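You operate a simulated robot arm through the tools that you are given. There is no shell and no other tool. Be economical: measure what you need, move in short steps, check, and stop when the job is done.

You are at the controls of a simulated two-armed robot. One attempt, no reset.

## Task
Load the exercise from the blue card.
Fine: lay the card on the card rest, press CLEAR, key in its two lines in order, press LOAD, see the green lamp light. Leave the other controls.

It is judged by the outcome, as a careful person would: the job done as asked, and still so three seconds after it is handed in. It fails if anything else is knocked over, pushed out of place, dropped, spilled or broken.

## Robot
Two 7-joint arms with two-finger parallel grippers on one trunk, on a base that drives. Base frame: it is fixed to the floor where the robot stands at the start and does not move with it; the origin is under the middle of the robot, x ahead of it, y to its left, z up. Units: m, rad, N and s.
The left shoulder is at the start at [0.07, 0.163, 1.32], the right one opposite. With the tool pointing down near the work surface each hand reaches from about 0.28 to 0.86 m from the robot's upright axis, wherever it stands, measured 20 degrees to its own side. Places, roughly: battery switch [0.6, -0.3, 0.9]; black card rest [0.6, -0.4, 1]; blue slider [0.6, -0.3, 1]; breaker of the fire board [0.6, -0.1, 1.3]; cabinet lamp test button [0.6, -0.1, 0.9]; green exercise lamp [0.6, -0.5, 1.3]; green slider [0.6, -0.3, 1]; horn fault switch [0.6, -0.5, 1.1]; key marked CLEAR [0.6, -0.4, 1.3]; load key [0.6, -0.4, 1.3]; loop A fault switch [0.6, -0.4, 1.1]; loop B fault switch [0.6, -0.4, 1.1]; meter knob [0.6, -0.3, 1.3]; red isolator switch [0.6, 0, 1.3]; red slider [0.6, -0.2, 1]; red trimmer [0.6, -0.2, 1.1]. Payload 3.43 kg a hand.
The tool frame of a hand sits at the grasp point between the pads (the TCP): z along the fingers, y along the line on which they close. The tips reach 0.034 m beyond it. Largest opening 0.128 m; finger width 0.024, thickness 0.012; the body of the gripper, 0.048 by 0.13 m, starts 0.096 m behind the TCP.
Orientation is that of the tool frame in the base frame, as a unit quaternion [x, y, z, w]. With the fingers straight down and closing along the base's y, the tool's x points along the base's -x, its y along +y and its z along -z.

## Interface
- The arms move only by the tool apply_moves. It takes "left_targets", "right_targets" or both (then of equal length, played together; a hand with none holds still); each is a list of rows, each a list of 7 numbers: the opening in per cent of the stroke, from 0 (shut) to 100 (fully open), then the shift along the base's x, y, z in m, then the turn, a rotation vector about the base's x, y, z in rad. In form: [[gripper, x, y, z, rx, ry, rz], ...]. A call has 1 to 12 rows; each row is the pose to reach, as a shift and turn from the pose commanded when the call began. Rows are played at 5 a second. More than 0.05 m and 0.15 rad between two rows, or a gripper value outside its range, and nothing of the call is played. Where a pose cannot be reached the arm comes as near as it can. A force on the tool above 40 N (or 10 N above the force at the start of the call, whichever is more), or a blocked arm, ends the call early, and 0.2 s more pass. The fingers move at their own pace (about 0.153 m/s each) and stop on an object; they squeeze with about 30 N. The grip force told is the motor's: it shows also when the fingers shut on nothing. Time passes only in rows, and 0.2 s behind the last, so rows that repeat a pose let the fingers close. The reply holds the time, the measured pose of the TCP, the force on the tool along the base axes, the opening and the grip force, in the units named above and with some noise, with the torque about the TCP (base axes, N m) and any sound that the robot's microphone picked up.
- Cameras (640 x 400 px; columns grow to the right, rows downward): "scene" is now at [0.1282, -0.0443, 1.5492]; the picture's right is [-0.50, -0.87, 0.00], its down [-0.49, 0.28, -0.83] and it looks along [0.72, -0.41, -0.56] (base axes); focal length 214 px, centre (320, 200). "left" rides on the left gripper at [0.076, 0.011, -0.16] in its tool frame; the picture's right is [-0.15, 0.99, 0.00], its down [-0.88, -0.13, -0.46] and it looks along [-0.45, -0.07, 0.89] (tool axes); focal length 234 px, centre (320, 200). "right" rides on the right gripper at [0.076, -0.011, -0.16] in its tool frame; the picture's right is [0.15, 0.99, 0.00], its down [-0.88, 0.13, -0.46] and it looks along [-0.45, 0.07, 0.89] (tool axes); focal length 234 px, centre (320, 200). There is no depth. A picture from a camera that has moved, and an enlarged one, comes with that camera's place and axes in the base frame and with its lens.
- camera(camera): a new picture of that camera. The clock stands still meanwhile.
- slide_trunk(by): slides the trunk up (or, below 0, down) by that many m; the arms and the scene camera ride with it, the base frame stays. It gives what a move gives, with no picture.
- drive_base(legs): drives the robot by 1 to 6 legs, each [ahead, left, turn to the left] in m, m and rad, along the robot's own axes; the way and the turn of a leg run together, so that a leg with both is an arc; at most 1.5 m and 3.142 rad a leg. The arms and the cameras ride along, it lands a little off, and it stops where it bumps. It gives what a move gives.
- aim_head(pan, tilt): turns the head with the scene camera to pan (to the left, within 1.501 rad either way) and tilt (down, from -0.506 to 1.204), counted from straight ahead of the robot. It gives what a move gives.
- inspect(camera, box): a new picture of the part [left, top, right, bottom] of that camera's present view, enlarged. The clock stands still meanwhile.
- sign_off(): hands the job in; it is judged then, once.

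Work in short steps. Places have to be worked out from the pictures, the camera data and where the tool is seen: move nearer, look again, correct. Check each grasp and each placing, and mend what went wrong. You have 120 turns and 88 pictures in all, those below and enlarged ones among them. Open the grippers and draw the arms clear of the work before you hand the job in, unless the task says otherwise; then end with one line.

The tools are called after "Call:" as name(argument=value, ...) on one line, values as JSON. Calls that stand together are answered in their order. apply_moves: Moves the arms, as the interface text tells. Its arguments: {"type":"object","properties":{"left_targets":{"type":"array","items":{"type":"array","items":{"type":"number"}}},"right_targets":{"type":"array","items":{"type":"array","items":{"type":"number"}}}},"required":[]} The other tools are called the same way: slide_trunk (by) slides the trunk up or down; drive_base (legs) drives the base; aim_head (pan, tilt) turns the head that bears the scene camera; camera (camera) takes a picture; inspect (camera, box) takes an enlarged picture of a part of a camera's view; sign_off () hands the job in.

At the start:

```text
clock: 0.0
left_tcp_pos: [0.3576, -0.0513, 1.5196]
left_ee_rot: [-0.001, 1.0, -0.001, 0.0]
left_contact_force: [0.4, 0.2, -0.2]
left_torque: [-0.02, 0.02, 0.01]
left_gripper_width: 0.1281
left_grip_force: 0.1
right_tcp_pos: [0.3387, -0.4955, 1.4666]
right_ee_rot: [-0.001, 1.0, -0.002, 0.0]
right_contact_force: [0.3, 0.1, -0.8]
right_torque: [-0.01, -0.01, -0.01]
right_gripper_width: 0.128
right_grip_force: 0.0
trunk travel left (down, up): [-0.8, 0.14]
robot x, y, heading: [-0.0005, 0.0003, -0.004]
head pan, tilt: [-0.52, 0.599]
```

scene: 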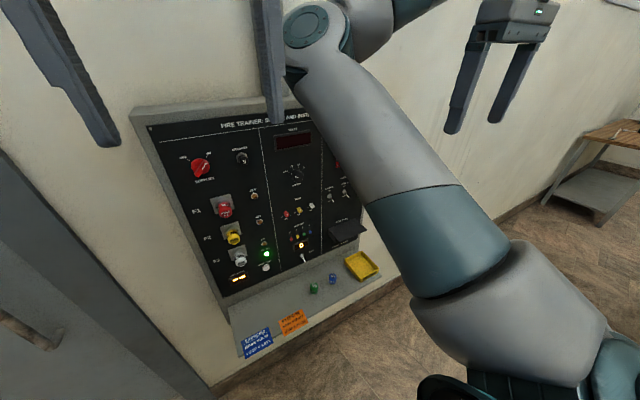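
right: 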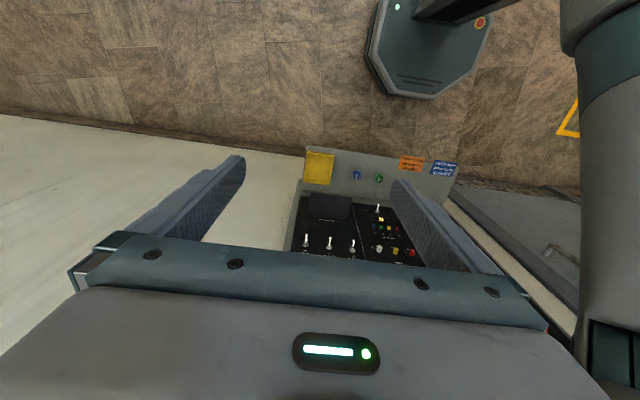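
left: 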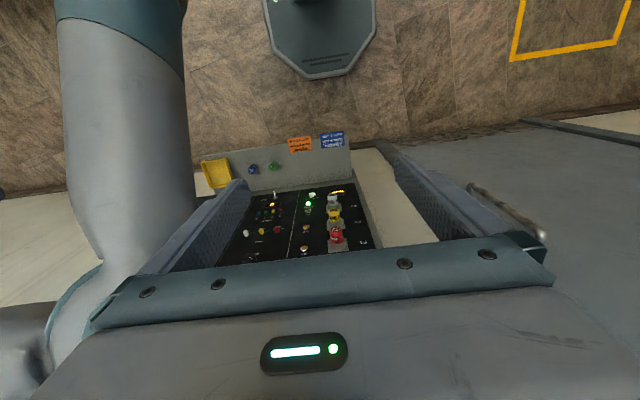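

The panel sits on the wall ahead, with a shelf below holding the blue and orange cards. I'll enlarge the shelf and the panel to read them.

Call:
inspect(camera="scene", box=[220, 240, 400, 360])

Call:
inspect(camera="scene", box=[130, 90, 380, 250])

```text
3.33 times, centred on (310, 300) of scene
camera zoom: at [0.1282, -0.0443, 1.5492], right [-0.5, -0.87, 0.0], down [-0.49, 0.28, -0.83], along [0.72, -0.41, -0.56], focal length 715 px, centre (353, -133)
```

zoom: 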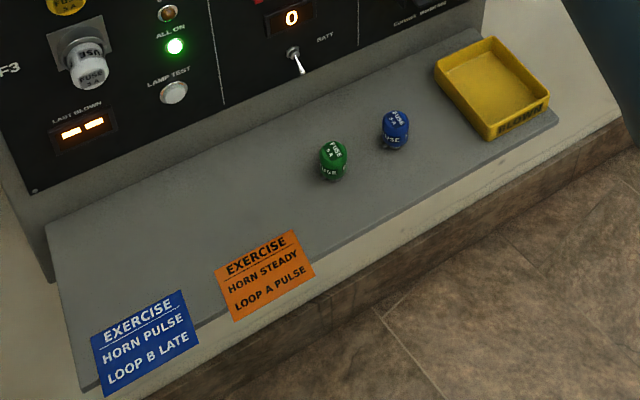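

```text
2.50 times, centred on (255, 170) of scene
camera zoom: at [0.1282, -0.0443, 1.5492], right [-0.5, -0.87, 0.0], down [-0.49, 0.28, -0.83], along [0.72, -0.41, -0.56], focal length 536 px, centre (482, 275)
```

zoom: 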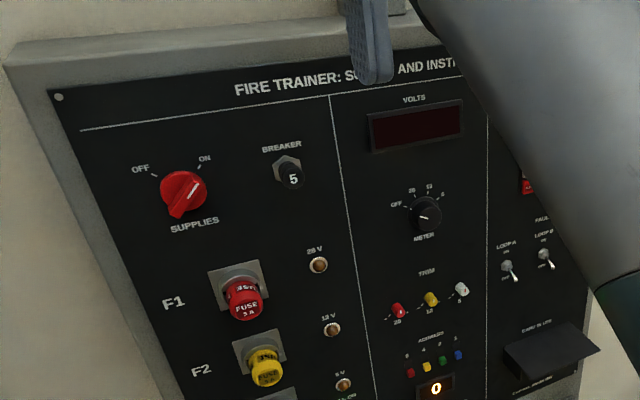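

The blue card reads "HORN PULSE / LOOP B LATE". The right arm hides the keypad, so I drive to the right to face the trainer.

Call:
drive_base(legs=[[-0.1, -0.3, 0]])

Call:
aim_head(pan=-0.1, tilt=0.6)

Call:
camera(camera="scene")

```text
clock: 2.1
left_tcp_pos: [0.2601, -0.3545, 1.5193]
left_ee_rot: [0.0, 1.0, -0.002, 0.0]
left_contact_force: [0.0, 0.4, 0.4]
left_torque: [-0.04, 0.02, -0.02]
left_gripper_width: 0.1279
left_grip_force: 0.0
right_tcp_pos: [0.2417, -0.798, 1.468]
right_ee_rot: [0.001, 1.0, -0.001, 0.0]
right_contact_force: [0.1, 0.4, -0.2]
right_torque: [0.02, -0.03, -0.02]
right_gripper_width: 0.1281
right_grip_force: 0.1
trunk travel left (down, up): [-0.8, 0.14]
robot x, y, heading: [-0.0976, -0.3048, -0.002]
head pan, tilt: [-0.52, 0.599]
```

```text
clock: 3.0
left_tcp_pos: [0.2593, -0.3583, 1.5219]
left_ee_rot: [0.0, 1.0, -0.001, 0.001]
left_contact_force: [0.5, 0.2, -0.3]
left_torque: [0.05, -0.02, -0.01]
left_gripper_width: 0.1281
left_grip_force: 0.1
right_tcp_pos: [0.2411, -0.8021, 1.4677]
right_ee_rot: [0.0, 1.0, -0.001, 0.0]
right_contact_force: [0.4, -0.2, -0.4]
right_torque: [0.0, 0.01, 0.0]
right_gripper_width: 0.1281
right_grip_force: 0.2
trunk travel left (down, up): [-0.8, 0.14]
robot x, y, heading: [-0.0955, -0.3088, -0.006]
head pan, tilt: [-0.099, 0.6]
```

```text
82 pictures are left
camera scene: at [0.0412, -0.3149, 1.549], right [-0.1, -0.99, 0.0], down [-0.56, 0.06, -0.83], along [0.82, -0.08, -0.56], focal length 214 px, centre (320, 200)
```

scene: 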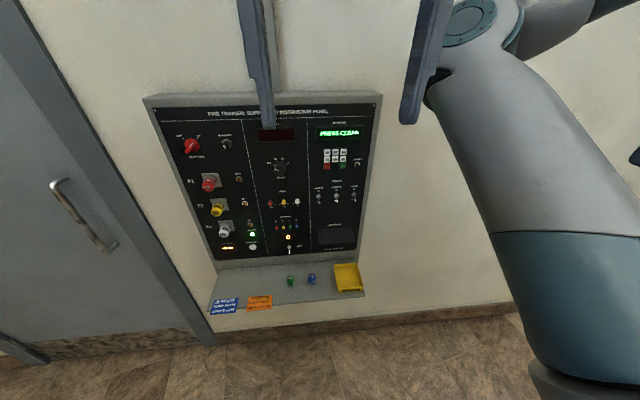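

The keypad is now in clear view and its display says "PRESS CLEAR". I enlarge the keypad and the card rest.

Call:
inspect(camera="scene", box=[305, 115, 385, 185])

Call:
inspect(camera="scene", box=[200, 180, 380, 320])

```text
5.71 times, centred on (345, 150) of scene
camera zoom: at [0.0412, -0.3149, 1.549], right [-0.1, -0.99, 0.0], down [-0.56, 0.06, -0.83], along [0.82, -0.08, -0.56], focal length 1226 px, centre (177, 486)
```

zoom: 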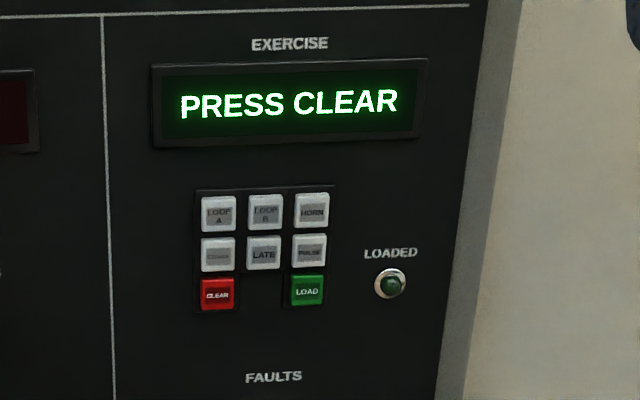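

```text
2.86 times, centred on (290, 250) of scene
camera zoom: at [0.0412, -0.3149, 1.549], right [-0.1, -0.99, 0.0], down [-0.56, 0.06, -0.83], along [0.82, -0.08, -0.56], focal length 613 px, centre (406, 57)
```

zoom: 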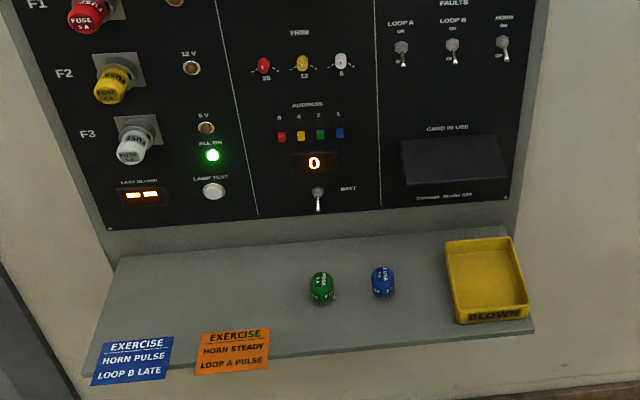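

Keypad order, top: LOOP A, LOOP B, HORN; middle: STEADY?, LATE, PULSE; bottom: CLEAR, LOAD. The card overhangs the shelf's front edge at about y=-0.04, z=0.87. I lower the trunk, then turn the left hand to point at the wall with its fingers closing vertically.

Call:
slide_trunk(by=-0.25)

Call:
apply_moves(left_targets=[[100, 0.003, 0.025, -0.015, 0.0839, -0.0839, -0.0839], [100, 0.006, 0.05, -0.03, 0.1678, -0.1678, -0.1678], [100, 0.009, 0.075, -0.045, 0.2517, -0.2517, -0.2517], [100, 0.012, 0.1, -0.06, 0.3356, -0.3356, -0.3356], [100, 0.015, 0.125, -0.075, 0.4195, -0.4195, -0.4195], [100, 0.018, 0.15, -0.09, 0.5034, -0.5034, -0.5034], [100, 0.021, 0.175, -0.105, 0.5873, -0.5873, -0.5873], [100, 0.024, 0.2, -0.12, 0.6712, -0.6712, -0.6712], [100, 0.027, 0.225, -0.135, 0.7551, -0.7551, -0.7551], [100, 0.03, 0.25, -0.15, 0.839, -0.839, -0.839], [100, 0.033, 0.275, -0.165, 0.9229, -0.9229, -0.9229], [100, 0.036, 0.3, -0.18, 1.0068, -1.0068, -1.0068]])

```text
clock: 5.6
left_tcp_pos: [0.2594, -0.3562, 1.2717]
left_ee_rot: [0.0, 1.0, -0.001, 0.0]
left_contact_force: [0.7, -0.4, -0.2]
left_torque: [0.01, 0.04, 0.0]
left_gripper_width: 0.1281
left_grip_force: 0.2
right_tcp_pos: [0.2399, -0.8013, 1.2177]
right_ee_rot: [0.002, 1.0, -0.001, 0.0]
right_contact_force: [-0.1, -0.3, 0.7]
right_torque: [0.03, 0.01, 0.0]
right_gripper_width: 0.1279
right_grip_force: 0.0
trunk travel left (down, up): [-0.55, 0.39]
robot x, y, heading: [-0.099, -0.3027, 0.002]
head pan, tilt: [-0.099, 0.6]
```

```text
clock: 8.2
left_tcp_pos: [0.4197, -0.1242, 1.2122]
left_ee_rot: [0.442, 0.646, 0.44, 0.44]
left_contact_force: [0.9, 0.5, 0.1]
left_torque: [-0.01, 0.02, -0.04]
left_gripper_width: 0.128
left_grip_force: 0.0
left hand out of reach, approached as far as the arm can: row 9, 10, 11, 12
right_tcp_pos: [0.2409, -0.7982, 1.2187]
right_ee_rot: [0.0, 1.0, -0.003, -0.001]
right_contact_force: [0.5, 0.6, 0.0]
right_torque: [-0.1, -0.01, 0.05]
right_gripper_width: 0.1279
right_grip_force: 0.1
trunk travel left (down, up): [-0.55, 0.39]
robot x, y, heading: [-0.0954, -0.3029, -0.002]
head pan, tilt: [-0.099, 0.6]
```

The hand couldn't quite fold that close to the trunk. I finish the turn farther out and lower.

Call:
apply_moves(left_targets=[[100, -0.01, 0.02, -0.04, 0.07, -0.07, -0.07], [100, -0.02, 0.04, -0.08, 0.14, -0.14, -0.14], [100, -0.02, 0.06, -0.12, 0.202, -0.202, -0.202], [100, -0.02, 0.08, -0.15, 0.202, -0.202, -0.202], [100, -0.02, 0.08, -0.18, 0.202, -0.202, -0.202]])

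Call:
camera(camera="left")

Call:
camera(camera="scene")

```text
clock: 9.4
left_tcp_pos: [0.5095, -0.0779, 1.1488]
left_ee_rot: [0.502, 0.503, 0.498, 0.497]
left_contact_force: [-0.2, -1.3, -0.3]
left_torque: [-0.01, 0.02, -0.02]
left_gripper_width: 0.1281
left_grip_force: 0.0
left hand out of reach, approached as far as the arm can: row 1, 2, 3, 4, 5
right_tcp_pos: [0.2417, -0.801, 1.2177]
right_ee_rot: [0.001, 1.0, -0.001, 0.0]
right_contact_force: [-0.5, 0.6, -0.5]
right_torque: [0.0, 0.01, -0.03]
right_gripper_width: 0.1284
right_grip_force: 0.0
trunk travel left (down, up): [-0.55, 0.39]
robot x, y, heading: [-0.0997, -0.3019, -0.003]
head pan, tilt: [-0.099, 0.6]
```

```text
79 pictures are left
camera left: at [0.3509, -0.0029, 1.1635], right [0.01, -0.15, 0.99], down [-0.46, -0.88, -0.13], along [0.89, -0.45, -0.08], focal length 234 px, centre (320, 200)
```

left: 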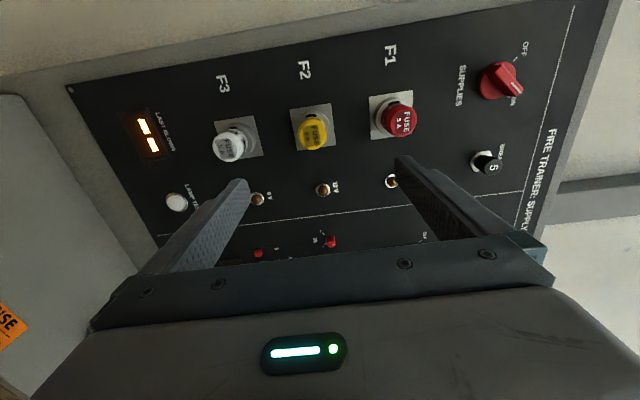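

```text
78 pictures are left
camera scene: at [0.0416, -0.3137, 1.299], right [-0.1, -0.99, 0.0], down [-0.56, 0.06, -0.82], along [0.82, -0.08, -0.57], focal length 214 px, centre (320, 200)
```

scene: 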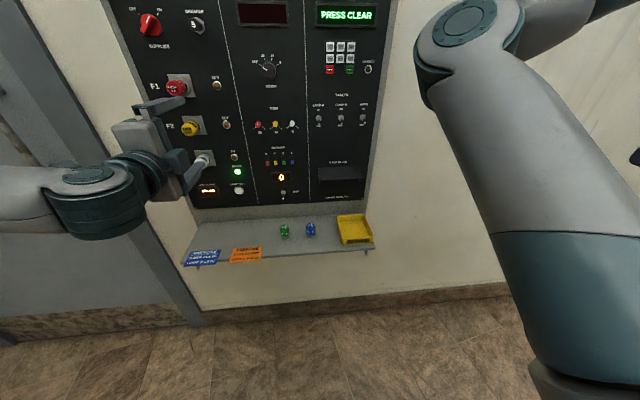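

The arm needs more room to the panel, so I back the base off 0.2 m and look again.

Call:
drive_base(legs=[[-0.2, 0, 0]])

Call:
apply_moves(left_targets=[[100, 0.0, 0.0, -0.04, 0, 0, 0], [100, 0.0, 0.0, -0.08, 0, 0, 0], [100, 0.0, 0.0, -0.12, 0, 0, 0], [100, 0.0, 0.0, -0.16, 0, 0, 0]])

Call:
camera(camera="left")

Call:
aim_head(pan=0.0, tilt=0.5)

Call:
camera(camera="scene")

```text
clock: 11.0
left_tcp_pos: [0.3121, -0.0776, 1.1502]
left_ee_rot: [0.501, 0.503, 0.498, 0.498]
left_contact_force: [0.1, -0.5, 0.2]
left_torque: [-0.01, 0.03, 0.0]
left_gripper_width: 0.1281
left_grip_force: 0.1
right_tcp_pos: [0.0427, -0.8002, 1.2169]
right_ee_rot: [0.0, 1.0, -0.001, 0.0]
right_contact_force: [0.0, 0.0, 0.3]
right_torque: [-0.01, -0.03, 0.0]
right_gripper_width: 0.1278
right_grip_force: 0.2
trunk travel left (down, up): [-0.55, 0.39]
robot x, y, heading: [-0.2961, -0.3059, -0.001]
head pan, tilt: [-0.099, 0.6]
```

```text
clock: 12.0
left_tcp_pos: [0.3117, -0.0772, 1.1502]
left_ee_rot: [0.501, 0.502, 0.499, 0.498]
left_contact_force: [0.1, 0.1, -0.9]
left_torque: [-0.01, 0.01, 0.02]
left_gripper_width: 0.1281
left_grip_force: 0.1
left hand out of reach, approached as far as the arm can: row 1, 2, 3, 4
right_tcp_pos: [0.0443, -0.8009, 1.2179]
right_ee_rot: [0.0, 1.0, -0.001, 0.0]
right_contact_force: [-0.6, -0.4, 0.9]
right_torque: [-0.02, 0.0, 0.01]
right_gripper_width: 0.1281
right_grip_force: 0.0
trunk travel left (down, up): [-0.55, 0.39]
robot x, y, heading: [-0.2916, -0.3025, -0.003]
head pan, tilt: [-0.099, 0.6]
```

```text
77 pictures are left
camera left: at [0.1532, -0.0024, 1.1637], right [0.01, -0.15, 0.99], down [-0.46, -0.88, -0.13], along [0.89, -0.45, -0.08], focal length 234 px, centre (320, 200)
```

left: 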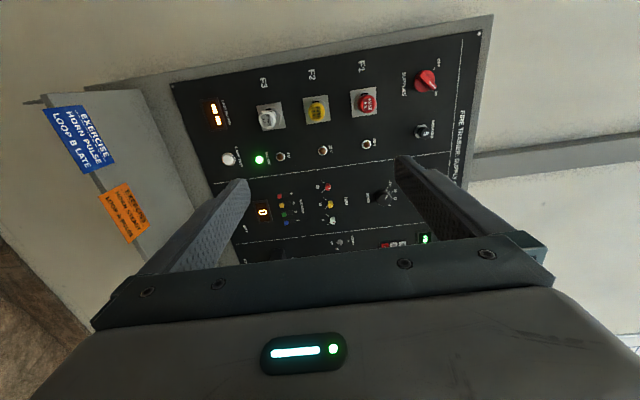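

```text
clock: 12.7
left_tcp_pos: [0.3123, -0.0772, 1.1499]
left_ee_rot: [0.502, 0.503, 0.498, 0.497]
left_contact_force: [0.2, 0.5, -0.6]
left_torque: [-0.01, -0.03, 0.02]
left_gripper_width: 0.1279
left_grip_force: 0.1
right_tcp_pos: [0.0442, -0.801, 1.2168]
right_ee_rot: [-0.001, 1.0, -0.001, 0.0]
right_contact_force: [0.1, 1.0, 0.7]
right_torque: [0.02, 0.03, 0.0]
right_gripper_width: 0.1278
right_grip_force: 0.0
trunk travel left (down, up): [-0.55, 0.39]
robot x, y, heading: [-0.294, -0.3046, -0.006]
head pan, tilt: [0.0, 0.499]
```

```text
76 pictures are left
camera scene: at [-0.1527, -0.3047, 1.3081], right [0.0, -1.0, 0.0], down [-0.48, 0.0, -0.88], along [0.88, 0.0, -0.48], focal length 214 px, centre (320, 200)
```

scene: 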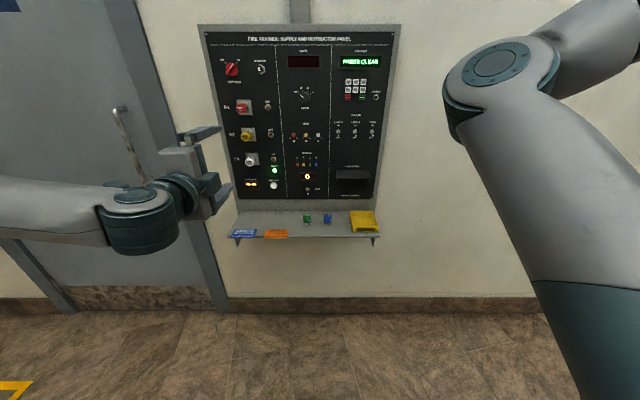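

The pictures show the card lying on the left front edge of the shelf. I test whether the commanded pose has drifted off the measured one with a small forward move.

Call:
apply_moves(left_targets=[[100, 0.04, 0.0, 0.0, 0, 0, 0]])

```text
clock: 13.1
left_tcp_pos: [0.3515, -0.0756, 1.1543]
left_ee_rot: [0.502, 0.507, 0.494, 0.496]
left_contact_force: [0.1, -0.2, 1.0]
left_torque: [0.0, -0.01, -0.01]
left_gripper_width: 0.1281
left_grip_force: 0.1
left hand out of reach, approached as far as the arm can: row 1
right_tcp_pos: [0.0449, -0.8009, 1.2173]
right_ee_rot: [-0.001, 1.0, -0.001, -0.001]
right_contact_force: [0.8, -0.5, 0.0]
right_torque: [-0.03, 0.04, 0.0]
right_gripper_width: 0.1281
right_grip_force: 0.0
trunk travel left (down, up): [-0.55, 0.39]
robot x, y, heading: [-0.296, -0.3025, -0.001]
head pan, tilt: [0.0, 0.499]
```

It moves forward but refuses to go down in this posture, so I use the trunk for height: down 0.22, then look.

Call:
slide_trunk(by=-0.22)

Call:
camera(camera="left")

Call:
camera(camera="scene")

```text
clock: 15.4
left_tcp_pos: [0.3499, -0.0741, 0.936]
left_ee_rot: [0.502, 0.506, 0.495, 0.497]
left_contact_force: [-0.3, -1.0, -0.8]
left_torque: [0.01, 0.0, -0.04]
left_gripper_width: 0.1279
left_grip_force: 0.1
right_tcp_pos: [0.0432, -0.8009, 0.9976]
right_ee_rot: [0.0, 1.0, -0.001, 0.0]
right_contact_force: [-0.1, -0.1, -0.9]
right_torque: [-0.05, 0.0, 0.03]
right_gripper_width: 0.1279
right_grip_force: 0.1
trunk travel left (down, up): [-0.33, 0.61]
robot x, y, heading: [-0.2983, -0.3042, -0.003]
head pan, tilt: [0.0, 0.499]
```

```text
75 pictures are left
camera left: at [0.1913, -0.0012, 0.9499], right [0.02, -0.14, 0.99], down [-0.45, -0.88, -0.12], along [0.89, -0.45, -0.08], focal length 234 px, centre (320, 200)
```

left: 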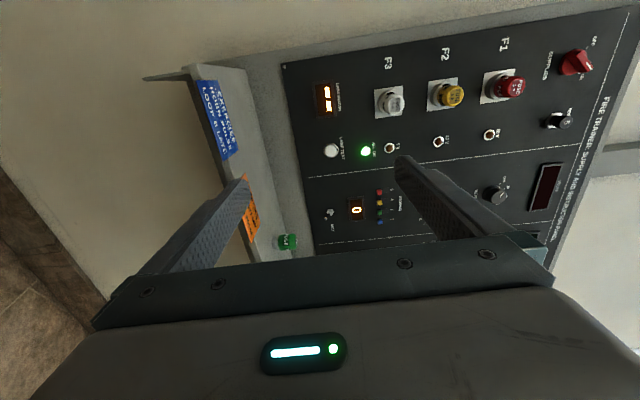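

```text
74 pictures are left
camera scene: at [-0.1529, -0.3046, 1.0882], right [0.0, -1.0, 0.0], down [-0.48, 0.0, -0.88], along [0.88, 0.0, -0.48], focal length 214 px, centre (320, 200)
```

scene: 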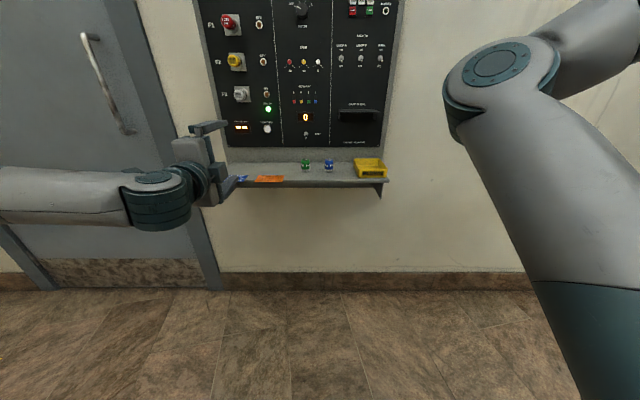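

I triangulate the card's front edge at y -0.064 to 0.017, x≈0.455, z≈0.82. I enlarge the view to see the overhang and the bracket.

Call:
inspect(camera="left", box=[130, 50, 290, 200])

Call:
inspect(camera="scene", box=[200, 90, 400, 215])

```text
2.67 times, centred on (210, 125) of left
camera zoom: at [0.1913, -0.0012, 0.9499], right [0.02, -0.14, 0.99], down [-0.45, -0.88, -0.12], along [0.89, -0.45, -0.08], focal length 624 px, centre (613, 400)
```

zoom: 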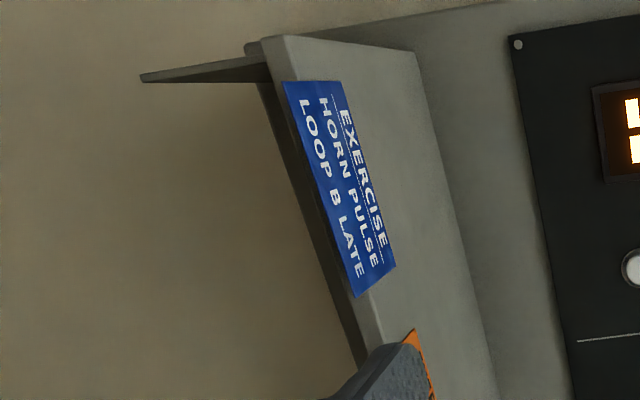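

```text
3.20 times, centred on (300, 152) of scene
camera zoom: at [-0.1529, -0.3046, 1.0882], right [0.0, -1.0, 0.0], down [-0.48, 0.0, -0.88], along [0.88, 0.0, -0.48], focal length 686 px, centre (384, 352)
```

zoom: 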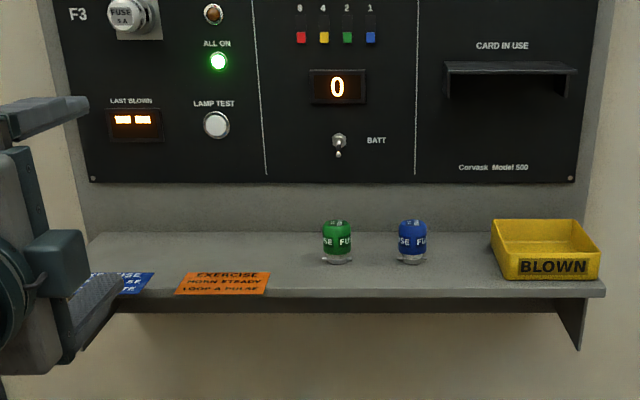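

The card's overhang looks small (around 1 cm). I raise the trunk 0.2 m for a view from above.

Call:
slide_trunk(by=0.2)

Call:
inspect(camera="left", box=[40, 60, 200, 260])

Call:
inspect(camera="scene", box=[210, 190, 310, 255])

```text
clock: 17.6
left_tcp_pos: [0.3509, -0.0749, 1.135]
left_ee_rot: [0.502, 0.507, 0.494, 0.497]
left_contact_force: [0.2, -0.1, 0.1]
left_torque: [-0.03, 0.02, 0.0]
left_gripper_width: 0.1281
left_grip_force: 0.1
right_tcp_pos: [0.044, -0.8008, 1.1966]
right_ee_rot: [0.0, 1.0, -0.001, 0.0]
right_contact_force: [0.1, -0.2, 0.5]
right_torque: [-0.04, 0.01, 0.0]
right_gripper_width: 0.1282
right_grip_force: 0.0
trunk travel left (down, up): [-0.53, 0.41]
robot x, y, heading: [-0.2946, -0.3049, -0.001]
head pan, tilt: [0.0, 0.499]
```

```text
2.00 times, centred on (120, 160) of left
camera zoom: at [0.1917, -0.0011, 1.1496], right [0.02, -0.14, 0.99], down [-0.45, -0.88, -0.12], along [0.89, -0.45, -0.08], focal length 468 px, centre (720, 280)
```

zoom: 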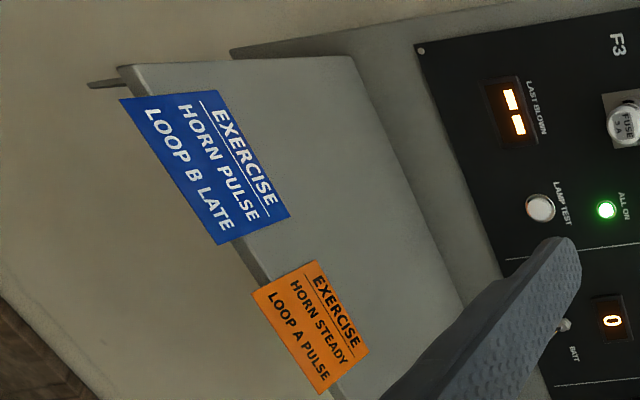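

```text
6.15 times, centred on (260, 222) of scene
camera zoom: at [-0.1525, -0.3046, 1.288], right [0.0, -1.0, 0.0], down [-0.48, 0.0, -0.88], along [0.88, 0.0, -0.48], focal length 1320 px, centre (689, 62)
```

zoom: 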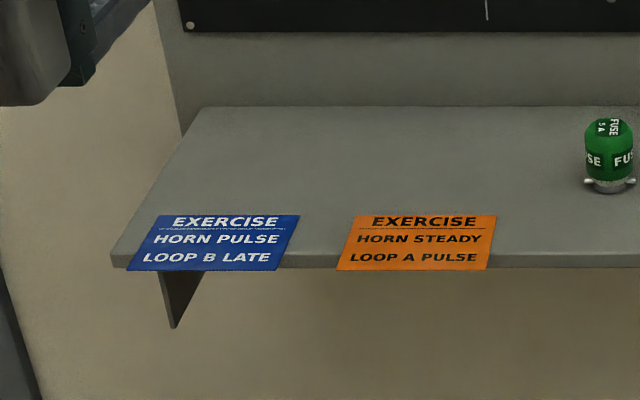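

The card is square to the shelf: front edge x≈0.457, z≈0.818, y from -0.069 to 0.017, overhanging about 16 mm. I shift the hand to the card's middle, half close it, and lower the trunk to card height while still short of the shelf.

Call:
apply_moves(left_targets=[[50, 0.0, 0.025, 0.0, 0, 0, 0], [50, 0.0, 0.05, 0.0, 0, 0, 0]])

Call:
slide_trunk(by=-0.317)

Call:
camera(camera="left")

Call:
camera(camera="scene")

```text
clock: 18.2
left_tcp_pos: [0.3484, -0.0379, 1.1372]
left_ee_rot: [0.502, 0.509, 0.495, 0.495]
left_contact_force: [0.0, -0.2, 0.3]
left_torque: [-0.02, -0.02, 0.0]
left_gripper_width: 0.0642
left_grip_force: 0.0
left hand out of reach, approached as far as the arm can: row 1, 2
right_tcp_pos: [0.0447, -0.8021, 1.1967]
right_ee_rot: [0.0, 1.0, 0.001, 0.0]
right_contact_force: [0.1, 0.4, 0.4]
right_torque: [0.03, 0.03, -0.04]
right_gripper_width: 0.1281
right_grip_force: 0.1
trunk travel left (down, up): [-0.53, 0.41]
robot x, y, heading: [-0.2961, -0.3055, 0.002]
head pan, tilt: [0.0, 0.499]
```

```text
clock: 21.3
left_tcp_pos: [0.3482, -0.036, 0.8216]
left_ee_rot: [0.502, 0.509, 0.495, 0.495]
left_contact_force: [0.8, -0.3, -0.7]
left_torque: [-0.01, -0.03, -0.02]
left_gripper_width: 0.0642
left_grip_force: 0.0
right_tcp_pos: [0.0425, -0.8003, 0.88]
right_ee_rot: [-0.001, 1.0, -0.001, 0.0]
right_contact_force: [-0.2, -0.2, -0.7]
right_torque: [-0.01, -0.01, 0.0]
right_gripper_width: 0.128
right_grip_force: 0.0
trunk travel left (down, up): [-0.213, 0.727]
robot x, y, heading: [-0.2948, -0.3074, -0.006]
head pan, tilt: [0.0, 0.499]
```

```text
69 pictures are left
camera left: at [0.1891, 0.0372, 0.8361], right [0.02, -0.14, 0.99], down [-0.45, -0.88, -0.11], along [0.89, -0.45, -0.08], focal length 234 px, centre (320, 200)
```

left: 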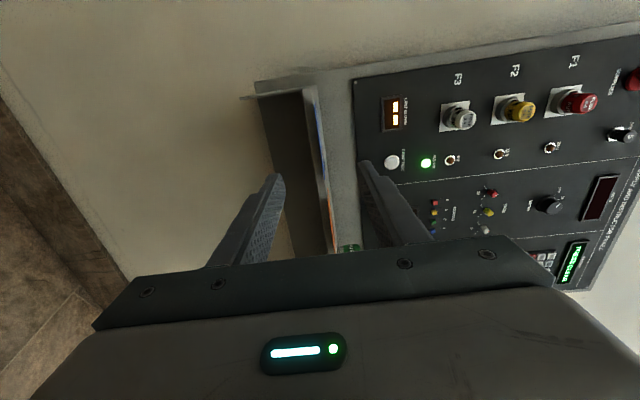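

```text
68 pictures are left
camera scene: at [-0.1529, -0.3046, 0.9712], right [0.0, -1.0, 0.0], down [-0.48, 0.0, -0.88], along [0.88, 0.0, -0.48], focal length 214 px, centre (320, 200)
```

scene: 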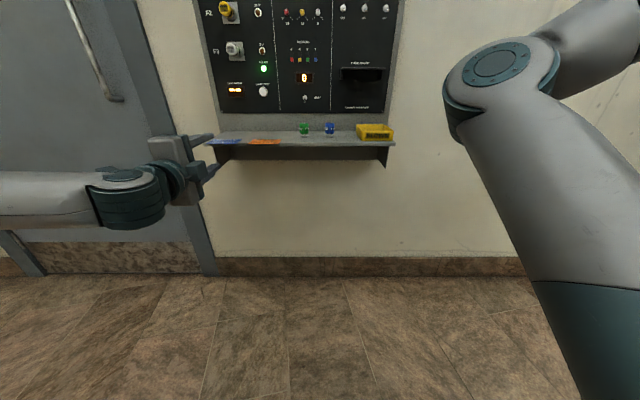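

The card lies midway between the fingers. I move the hand forward so the tips straddle the overhang, stopping just short of the shelf edge.

Call:
apply_moves(left_targets=[[50, 0.03, 0.0, -0.001, 0, 0, 0], [50, 0.055, 0.0, -0.002, 0, 0, 0], [50, 0.07, 0.0, -0.002, 0, 0, 0]])

Call:
camera(camera="left")

```text
clock: 22.1
left_tcp_pos: [0.3482, -0.0367, 0.8213]
left_ee_rot: [0.501, 0.509, 0.495, 0.495]
left_contact_force: [-0.1, -0.8, -0.5]
left_torque: [-0.03, 0.0, 0.0]
left_gripper_width: 0.0641
left_grip_force: 0.1
left hand out of reach, approached as far as the arm can: row 1, 2, 3
right_tcp_pos: [0.0441, -0.8004, 0.8812]
right_ee_rot: [0.0, 1.0, -0.002, 0.0]
right_contact_force: [0.0, -0.3, 0.6]
right_torque: [-0.01, -0.01, 0.0]
right_gripper_width: 0.128
right_grip_force: 0.1
trunk travel left (down, up): [-0.213, 0.727]
robot x, y, heading: [-0.2955, -0.3056, -0.002]
head pan, tilt: [0.0, 0.499]
```

```text
67 pictures are left
camera left: at [0.1892, 0.0372, 0.836], right [0.02, -0.14, 0.99], down [-0.45, -0.88, -0.11], along [0.89, -0.45, -0.08], focal length 234 px, centre (320, 200)
```

left: 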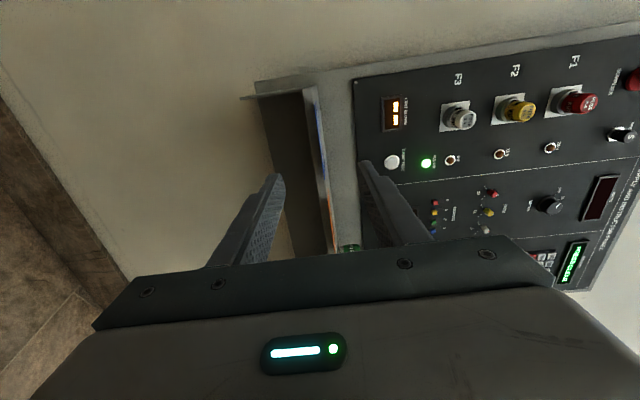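

This posture has no forward reach left, so I use the base for it: 0.07 m forward, then check.

Call:
drive_base(legs=[[0.07, 0.008, 0]])

Call:
camera(camera="left")

```text
clock: 23.1
left_tcp_pos: [0.4197, -0.0294, 0.8213]
left_ee_rot: [0.501, 0.51, 0.494, 0.495]
left_contact_force: [0.7, 0.0, -0.6]
left_torque: [-0.02, -0.05, -0.03]
left_gripper_width: 0.064
left_grip_force: 0.1
right_tcp_pos: [0.1157, -0.7928, 0.8795]
right_ee_rot: [0.0, 1.0, -0.001, -0.001]
right_contact_force: [-0.1, -0.6, 0.8]
right_torque: [-0.02, 0.02, 0.0]
right_gripper_width: 0.1281
right_grip_force: 0.1
trunk travel left (down, up): [-0.213, 0.727]
robot x, y, heading: [-0.2232, -0.2964, 0.003]
head pan, tilt: [0.0, 0.499]
```

```text
66 pictures are left
camera left: at [0.2598, 0.0456, 0.8355], right [0.02, -0.14, 0.99], down [-0.45, -0.88, -0.11], along [0.89, -0.44, -0.08], focal length 234 px, centre (320, 200)
```

left: 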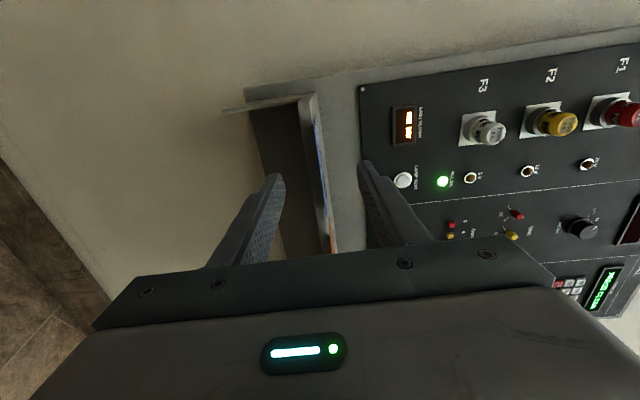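

The tips are at about x=0.454, just before the card's front edge. Another 15 mm.

Call:
drive_base(legs=[[0.015, 0, 0]])

Call:
inspect(camera="left", box=[200, 80, 440, 260])

Call:
inspect(camera="scene", box=[150, 100, 300, 200])

```text
clock: 23.9
left_tcp_pos: [0.4337, -0.0297, 0.821]
left_ee_rot: [0.501, 0.509, 0.495, 0.495]
left_contact_force: [-0.3, -0.5, 0.0]
left_torque: [0.01, -0.04, 0.0]
left_gripper_width: 0.0641
left_grip_force: 0.1
right_tcp_pos: [0.1317, -0.7943, 0.88]
right_ee_rot: [0.0, 1.0, -0.001, -0.001]
right_contact_force: [0.1, 0.3, 0.2]
right_torque: [0.02, -0.02, 0.0]
right_gripper_width: 0.1279
right_grip_force: 0.0
trunk travel left (down, up): [-0.213, 0.727]
robot x, y, heading: [-0.2137, -0.2965, 0.001]
head pan, tilt: [0.0, 0.499]
```

```text
2.22 times, centred on (320, 170) of left
camera zoom: at [0.2746, 0.0454, 0.8356], right [0.02, -0.14, 0.99], down [-0.45, -0.88, -0.11], along [0.89, -0.45, -0.08], focal length 520 px, centre (320, 267)
```

zoom: 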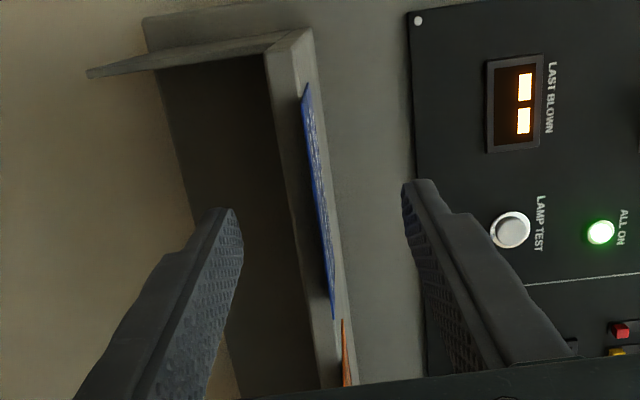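

```text
4.00 times, centred on (225, 150) of scene
camera zoom: at [-0.0671, -0.2966, 0.971], right [0.0, -1.0, 0.0], down [-0.48, 0.0, -0.88], along [0.88, 0.0, -0.48], focal length 858 px, centre (700, 400)
```

zoom: 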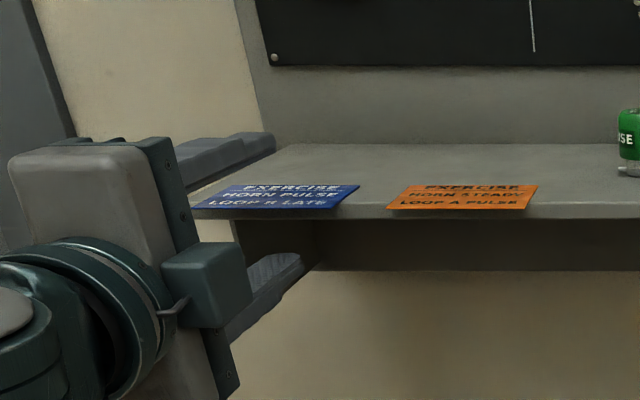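

The projection of tips and card agree: the fingers are above and below the middle of the card. I close.

Call:
apply_moves(left_targets=[[20, 0, 0, 0, 0, 0, 0], [0, 0, 0, 0, 0, 0, 0], [0, 0, 0, 0, 0, 0, 0], [0, 0, 0, 0, 0, 0, 0]])

Call:
inspect(camera="left", box=[200, 80, 440, 260])

Call:
inspect(camera="scene", box=[150, 100, 300, 200])

```text
clock: 24.9
left_tcp_pos: [0.4319, -0.0281, 0.8208]
left_ee_rot: [0.501, 0.509, 0.495, 0.495]
left_contact_force: [-0.7, 0.4, 0.3]
left_torque: [0.05, -0.05, 0.01]
left_gripper_width: 0.0
left_grip_force: 30.3
right_tcp_pos: [0.1296, -0.7928, 0.8796]
right_ee_rot: [0.001, 1.0, -0.001, 0.0]
right_contact_force: [0.0, -0.5, -0.5]
right_torque: [0.01, -0.01, -0.03]
right_gripper_width: 0.1277
right_grip_force: 0.1
trunk travel left (down, up): [-0.213, 0.727]
robot x, y, heading: [-0.2076, -0.2946, -0.002]
head pan, tilt: [0.0, 0.499]
```

```text
2.22 times, centred on (320, 170) of left
camera zoom: at [0.274, 0.0454, 0.836], right [0.02, -0.14, 0.99], down [-0.45, -0.88, -0.11], along [0.89, -0.45, -0.08], focal length 520 px, centre (320, 267)
```

zoom: 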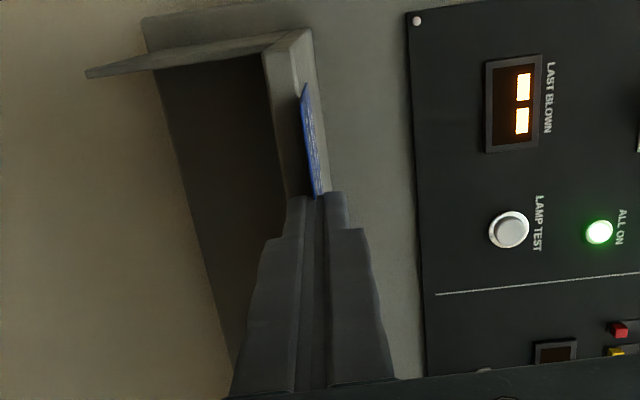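

```text
4.00 times, centred on (225, 150) of scene
camera zoom: at [-0.0678, -0.2966, 0.9711], right [0.0, -1.0, 0.0], down [-0.48, 0.0, -0.88], along [0.88, 0.0, -0.48], focal length 858 px, centre (700, 400)
```

zoom: 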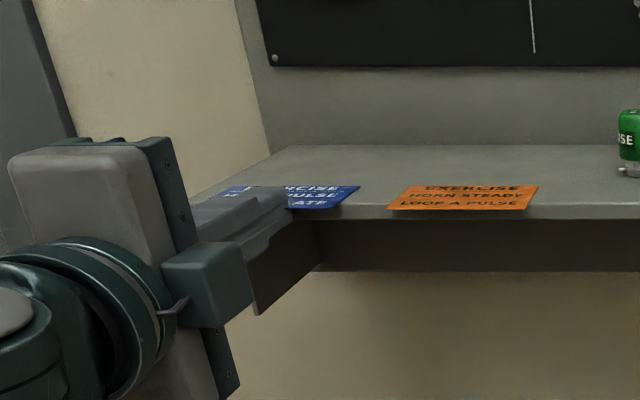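

The opening reads 0, which could be a very thin card. I raise the trunk 3 cm to see whether the card follows.

Call:
slide_trunk(by=0.03)

Call:
inspect(camera="scene", box=[150, 100, 300, 200])

```text
clock: 25.6
left_tcp_pos: [0.434, -0.0287, 0.8516]
left_ee_rot: [0.502, 0.508, 0.495, 0.495]
left_contact_force: [1.3, 0.5, 0.1]
left_torque: [-0.02, -0.01, -0.01]
left_gripper_width: 0.0
left_grip_force: 30.2
right_tcp_pos: [0.13, -0.7915, 0.9107]
right_ee_rot: [-0.001, 1.0, -0.001, -0.001]
right_contact_force: [0.7, 0.4, -0.4]
right_torque: [0.0, -0.02, 0.0]
right_gripper_width: 0.1282
right_grip_force: 0.0
trunk travel left (down, up): [-0.243, 0.697]
robot x, y, heading: [-0.2119, -0.2991, -0.0]
head pan, tilt: [0.0, 0.499]
```

```text
4.00 times, centred on (225, 150) of scene
camera zoom: at [-0.0674, -0.2966, 1.001], right [0.0, -1.0, 0.0], down [-0.48, 0.0, -0.88], along [0.88, 0.0, -0.48], focal length 858 px, centre (700, 400)
```

zoom: 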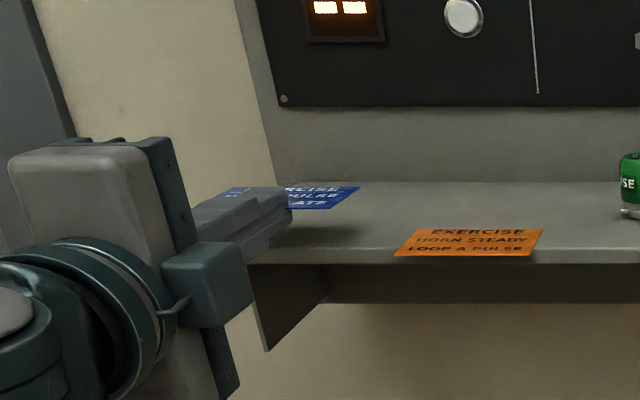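

The card came up level with the hand. I back away, rise above the card rest's height, and look at the rest.

Call:
drive_base(legs=[[-0.13, 0, 0]])

Call:
slide_trunk(by=0.23)

Call:
drive_base(legs=[[0, -0.4, 0]])

Call:
camera(camera="scene")

Call:
camera(camera="left")

```text
clock: 26.9
left_tcp_pos: [0.302, -0.0293, 0.8516]
left_ee_rot: [0.501, 0.508, 0.496, 0.495]
left_contact_force: [0.2, -0.2, 0.5]
left_torque: [0.03, 0.04, 0.01]
left_gripper_width: 0.0
left_grip_force: 30.5
right_tcp_pos: [-0.0011, -0.7931, 0.9111]
right_ee_rot: [0.0, 1.0, 0.0, 0.0]
right_contact_force: [-1.8, -0.2, -0.3]
right_torque: [0.0, -0.03, 0.02]
right_gripper_width: 0.1281
right_grip_force: 0.1
trunk travel left (down, up): [-0.243, 0.697]
robot x, y, heading: [-0.3409, -0.2962, 0.002]
head pan, tilt: [0.0, 0.499]
```

```text
clock: 29.3
left_tcp_pos: [0.3041, -0.0289, 1.0828]
left_ee_rot: [0.501, 0.509, 0.495, 0.495]
left_contact_force: [-0.2, 1.5, -0.5]
left_torque: [-0.01, 0.01, 0.0]
left_gripper_width: 0.0002
left_grip_force: 29.8
right_tcp_pos: [0.0006, -0.7931, 1.1396]
right_ee_rot: [0.0, 1.0, -0.001, 0.0]
right_contact_force: [-0.7, -0.3, -0.3]
right_torque: [0.0, -0.02, 0.01]
right_gripper_width: 0.1278
right_grip_force: 0.0
trunk travel left (down, up): [-0.473, 0.467]
robot x, y, heading: [-0.339, -0.2986, 0.002]
head pan, tilt: [0.0, 0.499]
```

```text
clock: 31.9
left_tcp_pos: [0.3231, -0.4129, 1.081]
left_ee_rot: [0.509, 0.501, 0.486, 0.504]
left_contact_force: [1.0, -0.6, 0.1]
left_torque: [0.0, 0.02, 0.0]
left_gripper_width: 0.0
left_grip_force: 29.5
right_tcp_pos: [-0.0087, -1.1664, 1.1401]
right_ee_rot: [0.018, 1.0, -0.002, -0.001]
right_contact_force: [0.4, -0.1, -0.7]
right_torque: [0.02, 0.02, 0.02]
right_gripper_width: 0.1276
right_grip_force: 0.0
trunk travel left (down, up): [-0.473, 0.467]
robot x, y, heading: [-0.3307, -0.6573, -0.036]
head pan, tilt: [0.0, 0.499]
stopped in leg 1: the robot was blocked; the commanded pose is now the measured one
```

```text
60 pictures are left
camera scene: at [-0.1873, -0.6636, 1.2309], right [-0.04, -1.0, 0.0], down [-0.48, 0.02, -0.88], along [0.88, -0.03, -0.48], focal length 214 px, centre (320, 200)
```

scene: 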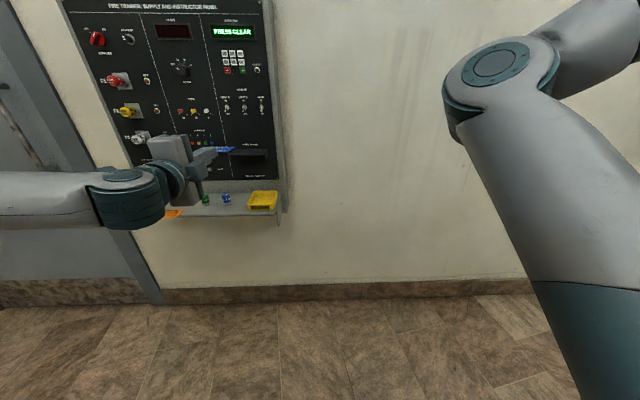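

```text
59 pictures are left
camera left: at [0.1668, -0.3339, 1.0952], right [0.02, -0.14, 0.99], down [-0.48, -0.87, -0.11], along [0.88, -0.48, -0.08], focal length 234 px, centre (320, 200)
```

left: 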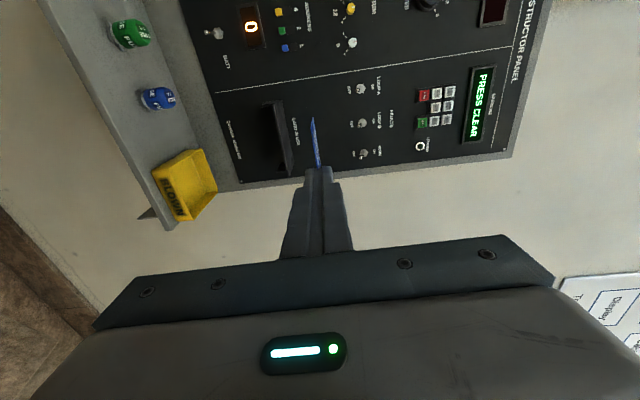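

Something blocked the base near the end of the sideways drive. I look to the right to see what.

Call:
aim_head(pan=-1.4, tilt=0.6)

Call:
camera(camera="scene")

Call:
camera(camera="right")

```text
clock: 33.4
left_tcp_pos: [0.3211, -0.4144, 1.082]
left_ee_rot: [0.51, 0.501, 0.486, 0.503]
left_contact_force: [0.0, 0.5, -0.4]
left_torque: [0.0, -0.02, 0.01]
left_gripper_width: 0.0002
left_grip_force: 30.6
right_tcp_pos: [-0.01, -1.1669, 1.1397]
right_ee_rot: [0.018, 1.0, -0.001, 0.0]
right_contact_force: [0.3, 0.0, -0.3]
right_torque: [0.01, -0.04, 0.03]
right_gripper_width: 0.1277
right_grip_force: 0.1
trunk travel left (down, up): [-0.473, 0.467]
robot x, y, heading: [-0.3304, -0.6588, -0.037]
head pan, tilt: [-1.4, 0.6]
```

```text
58 pictures are left
camera scene: at [-0.2675, -0.7482, 1.222], right [-0.99, -0.13, 0.0], down [-0.08, 0.56, -0.83], along [0.11, -0.82, -0.56], focal length 214 px, centre (320, 200)
```

scene: 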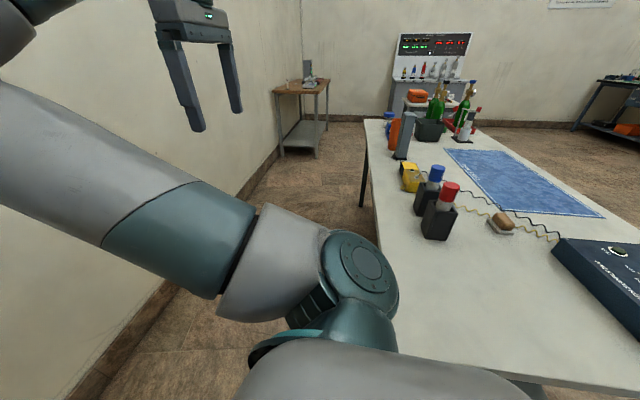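

```text
57 pictures are left
camera right: at [-0.0853, -1.1739, 1.2998], right [-0.11, 0.99, 0.0], down [0.88, 0.1, 0.46], along [0.45, 0.05, -0.89], focal length 234 px, centre (320, 200)
```

right: 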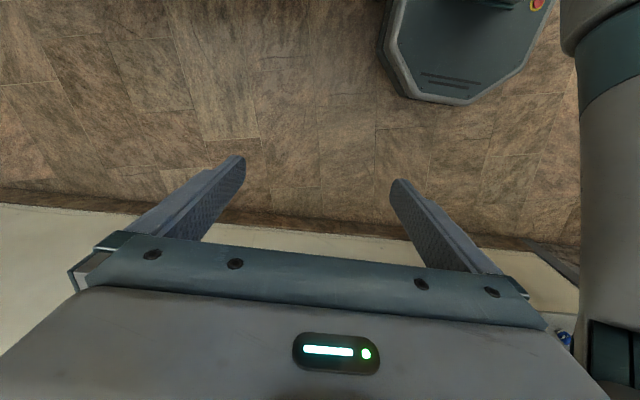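

I nudged the edge of a table that stands to the right and behind. Everything on it stands upright. I ease off to the left, straighten up and move forward, away from it.

Call:
drive_base(legs=[[0, 0.03, 0.0], [0.04, 0.0, 0.037]])

Call:
aim_head(pan=0.4, tilt=0.4)

Call:
camera(camera="scene")

```text
clock: 34.7
left_tcp_pos: [0.3538, -0.3625, 1.082]
left_ee_rot: [0.501, 0.509, 0.495, 0.495]
left_contact_force: [0.3, -0.2, 0.1]
left_torque: [0.01, -0.02, -0.04]
left_gripper_width: 0.0001
left_grip_force: 29.8
right_tcp_pos: [0.0507, -1.1259, 1.1413]
right_ee_rot: [-0.001, 1.0, -0.002, 0.001]
right_contact_force: [0.3, -0.4, -0.3]
right_torque: [0.0, 0.04, 0.04]
right_gripper_width: 0.1279
right_grip_force: 0.2
trunk travel left (down, up): [-0.473, 0.467]
robot x, y, heading: [-0.286, -0.6318, 0.003]
head pan, tilt: [-1.4, 0.6]
```

```text
clock: 36.5
left_tcp_pos: [0.3528, -0.3614, 1.0828]
left_ee_rot: [0.501, 0.509, 0.495, 0.495]
left_contact_force: [0.7, 0.1, 0.0]
left_torque: [0.02, -0.02, 0.0]
left_gripper_width: 0.0
left_grip_force: 30.1
right_tcp_pos: [0.0498, -1.1248, 1.141]
right_ee_rot: [0.0, 1.0, -0.001, 0.0]
right_contact_force: [0.2, 0.0, -0.2]
right_torque: [0.0, 0.01, 0.02]
right_gripper_width: 0.1278
right_grip_force: 0.1
trunk travel left (down, up): [-0.473, 0.467]
robot x, y, heading: [-0.2852, -0.6294, 0.001]
head pan, tilt: [0.4, 0.4]
```

```text
56 pictures are left
camera scene: at [-0.1531, -0.5938, 1.2402], right [0.39, -0.92, 0.0], down [-0.36, -0.15, -0.92], along [0.85, 0.36, -0.39], focal length 214 px, centre (320, 200)
```

scene: 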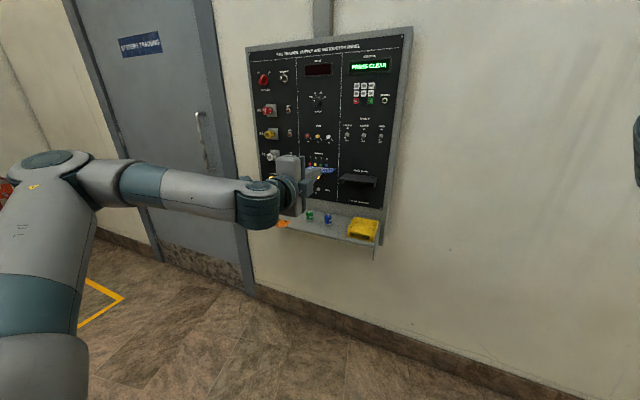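

Now a close view of the card rest.

Call:
inspect(camera="scene", box=[290, 140, 410, 220])

Call:
inspect(camera="left", box=[180, 50, 420, 210])

```text
5.00 times, centred on (350, 180) of scene
camera zoom: at [-0.1531, -0.5938, 1.2402], right [0.39, -0.92, 0.0], down [-0.36, -0.15, -0.92], along [0.85, 0.36, -0.39], focal length 1072 px, centre (170, 300)
```

zoom: 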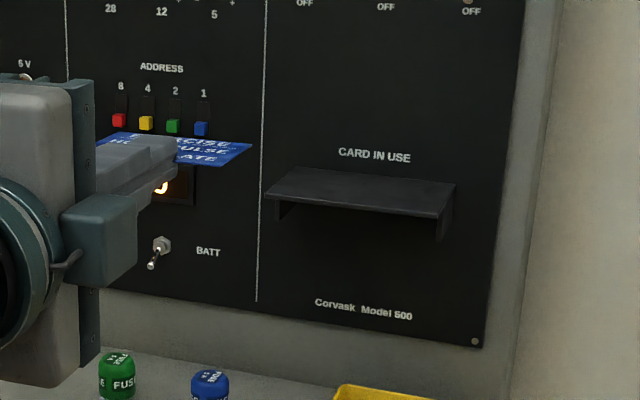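

```text
2.50 times, centred on (300, 130) of left
camera zoom: at [0.1945, -0.2875, 1.0958], right [0.02, -0.14, 0.99], down [-0.45, -0.89, -0.11], along [0.89, -0.44, -0.08], focal length 585 px, centre (370, 375)
```

zoom: 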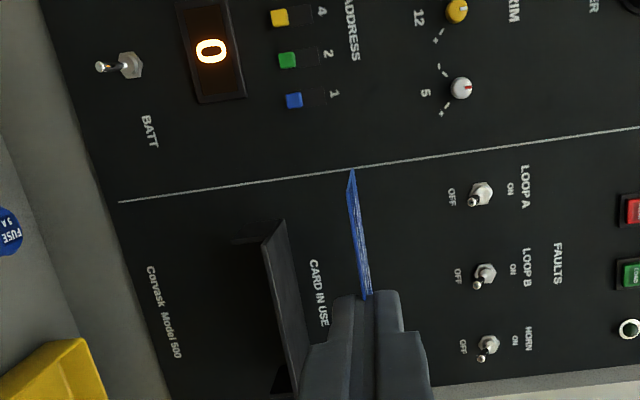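

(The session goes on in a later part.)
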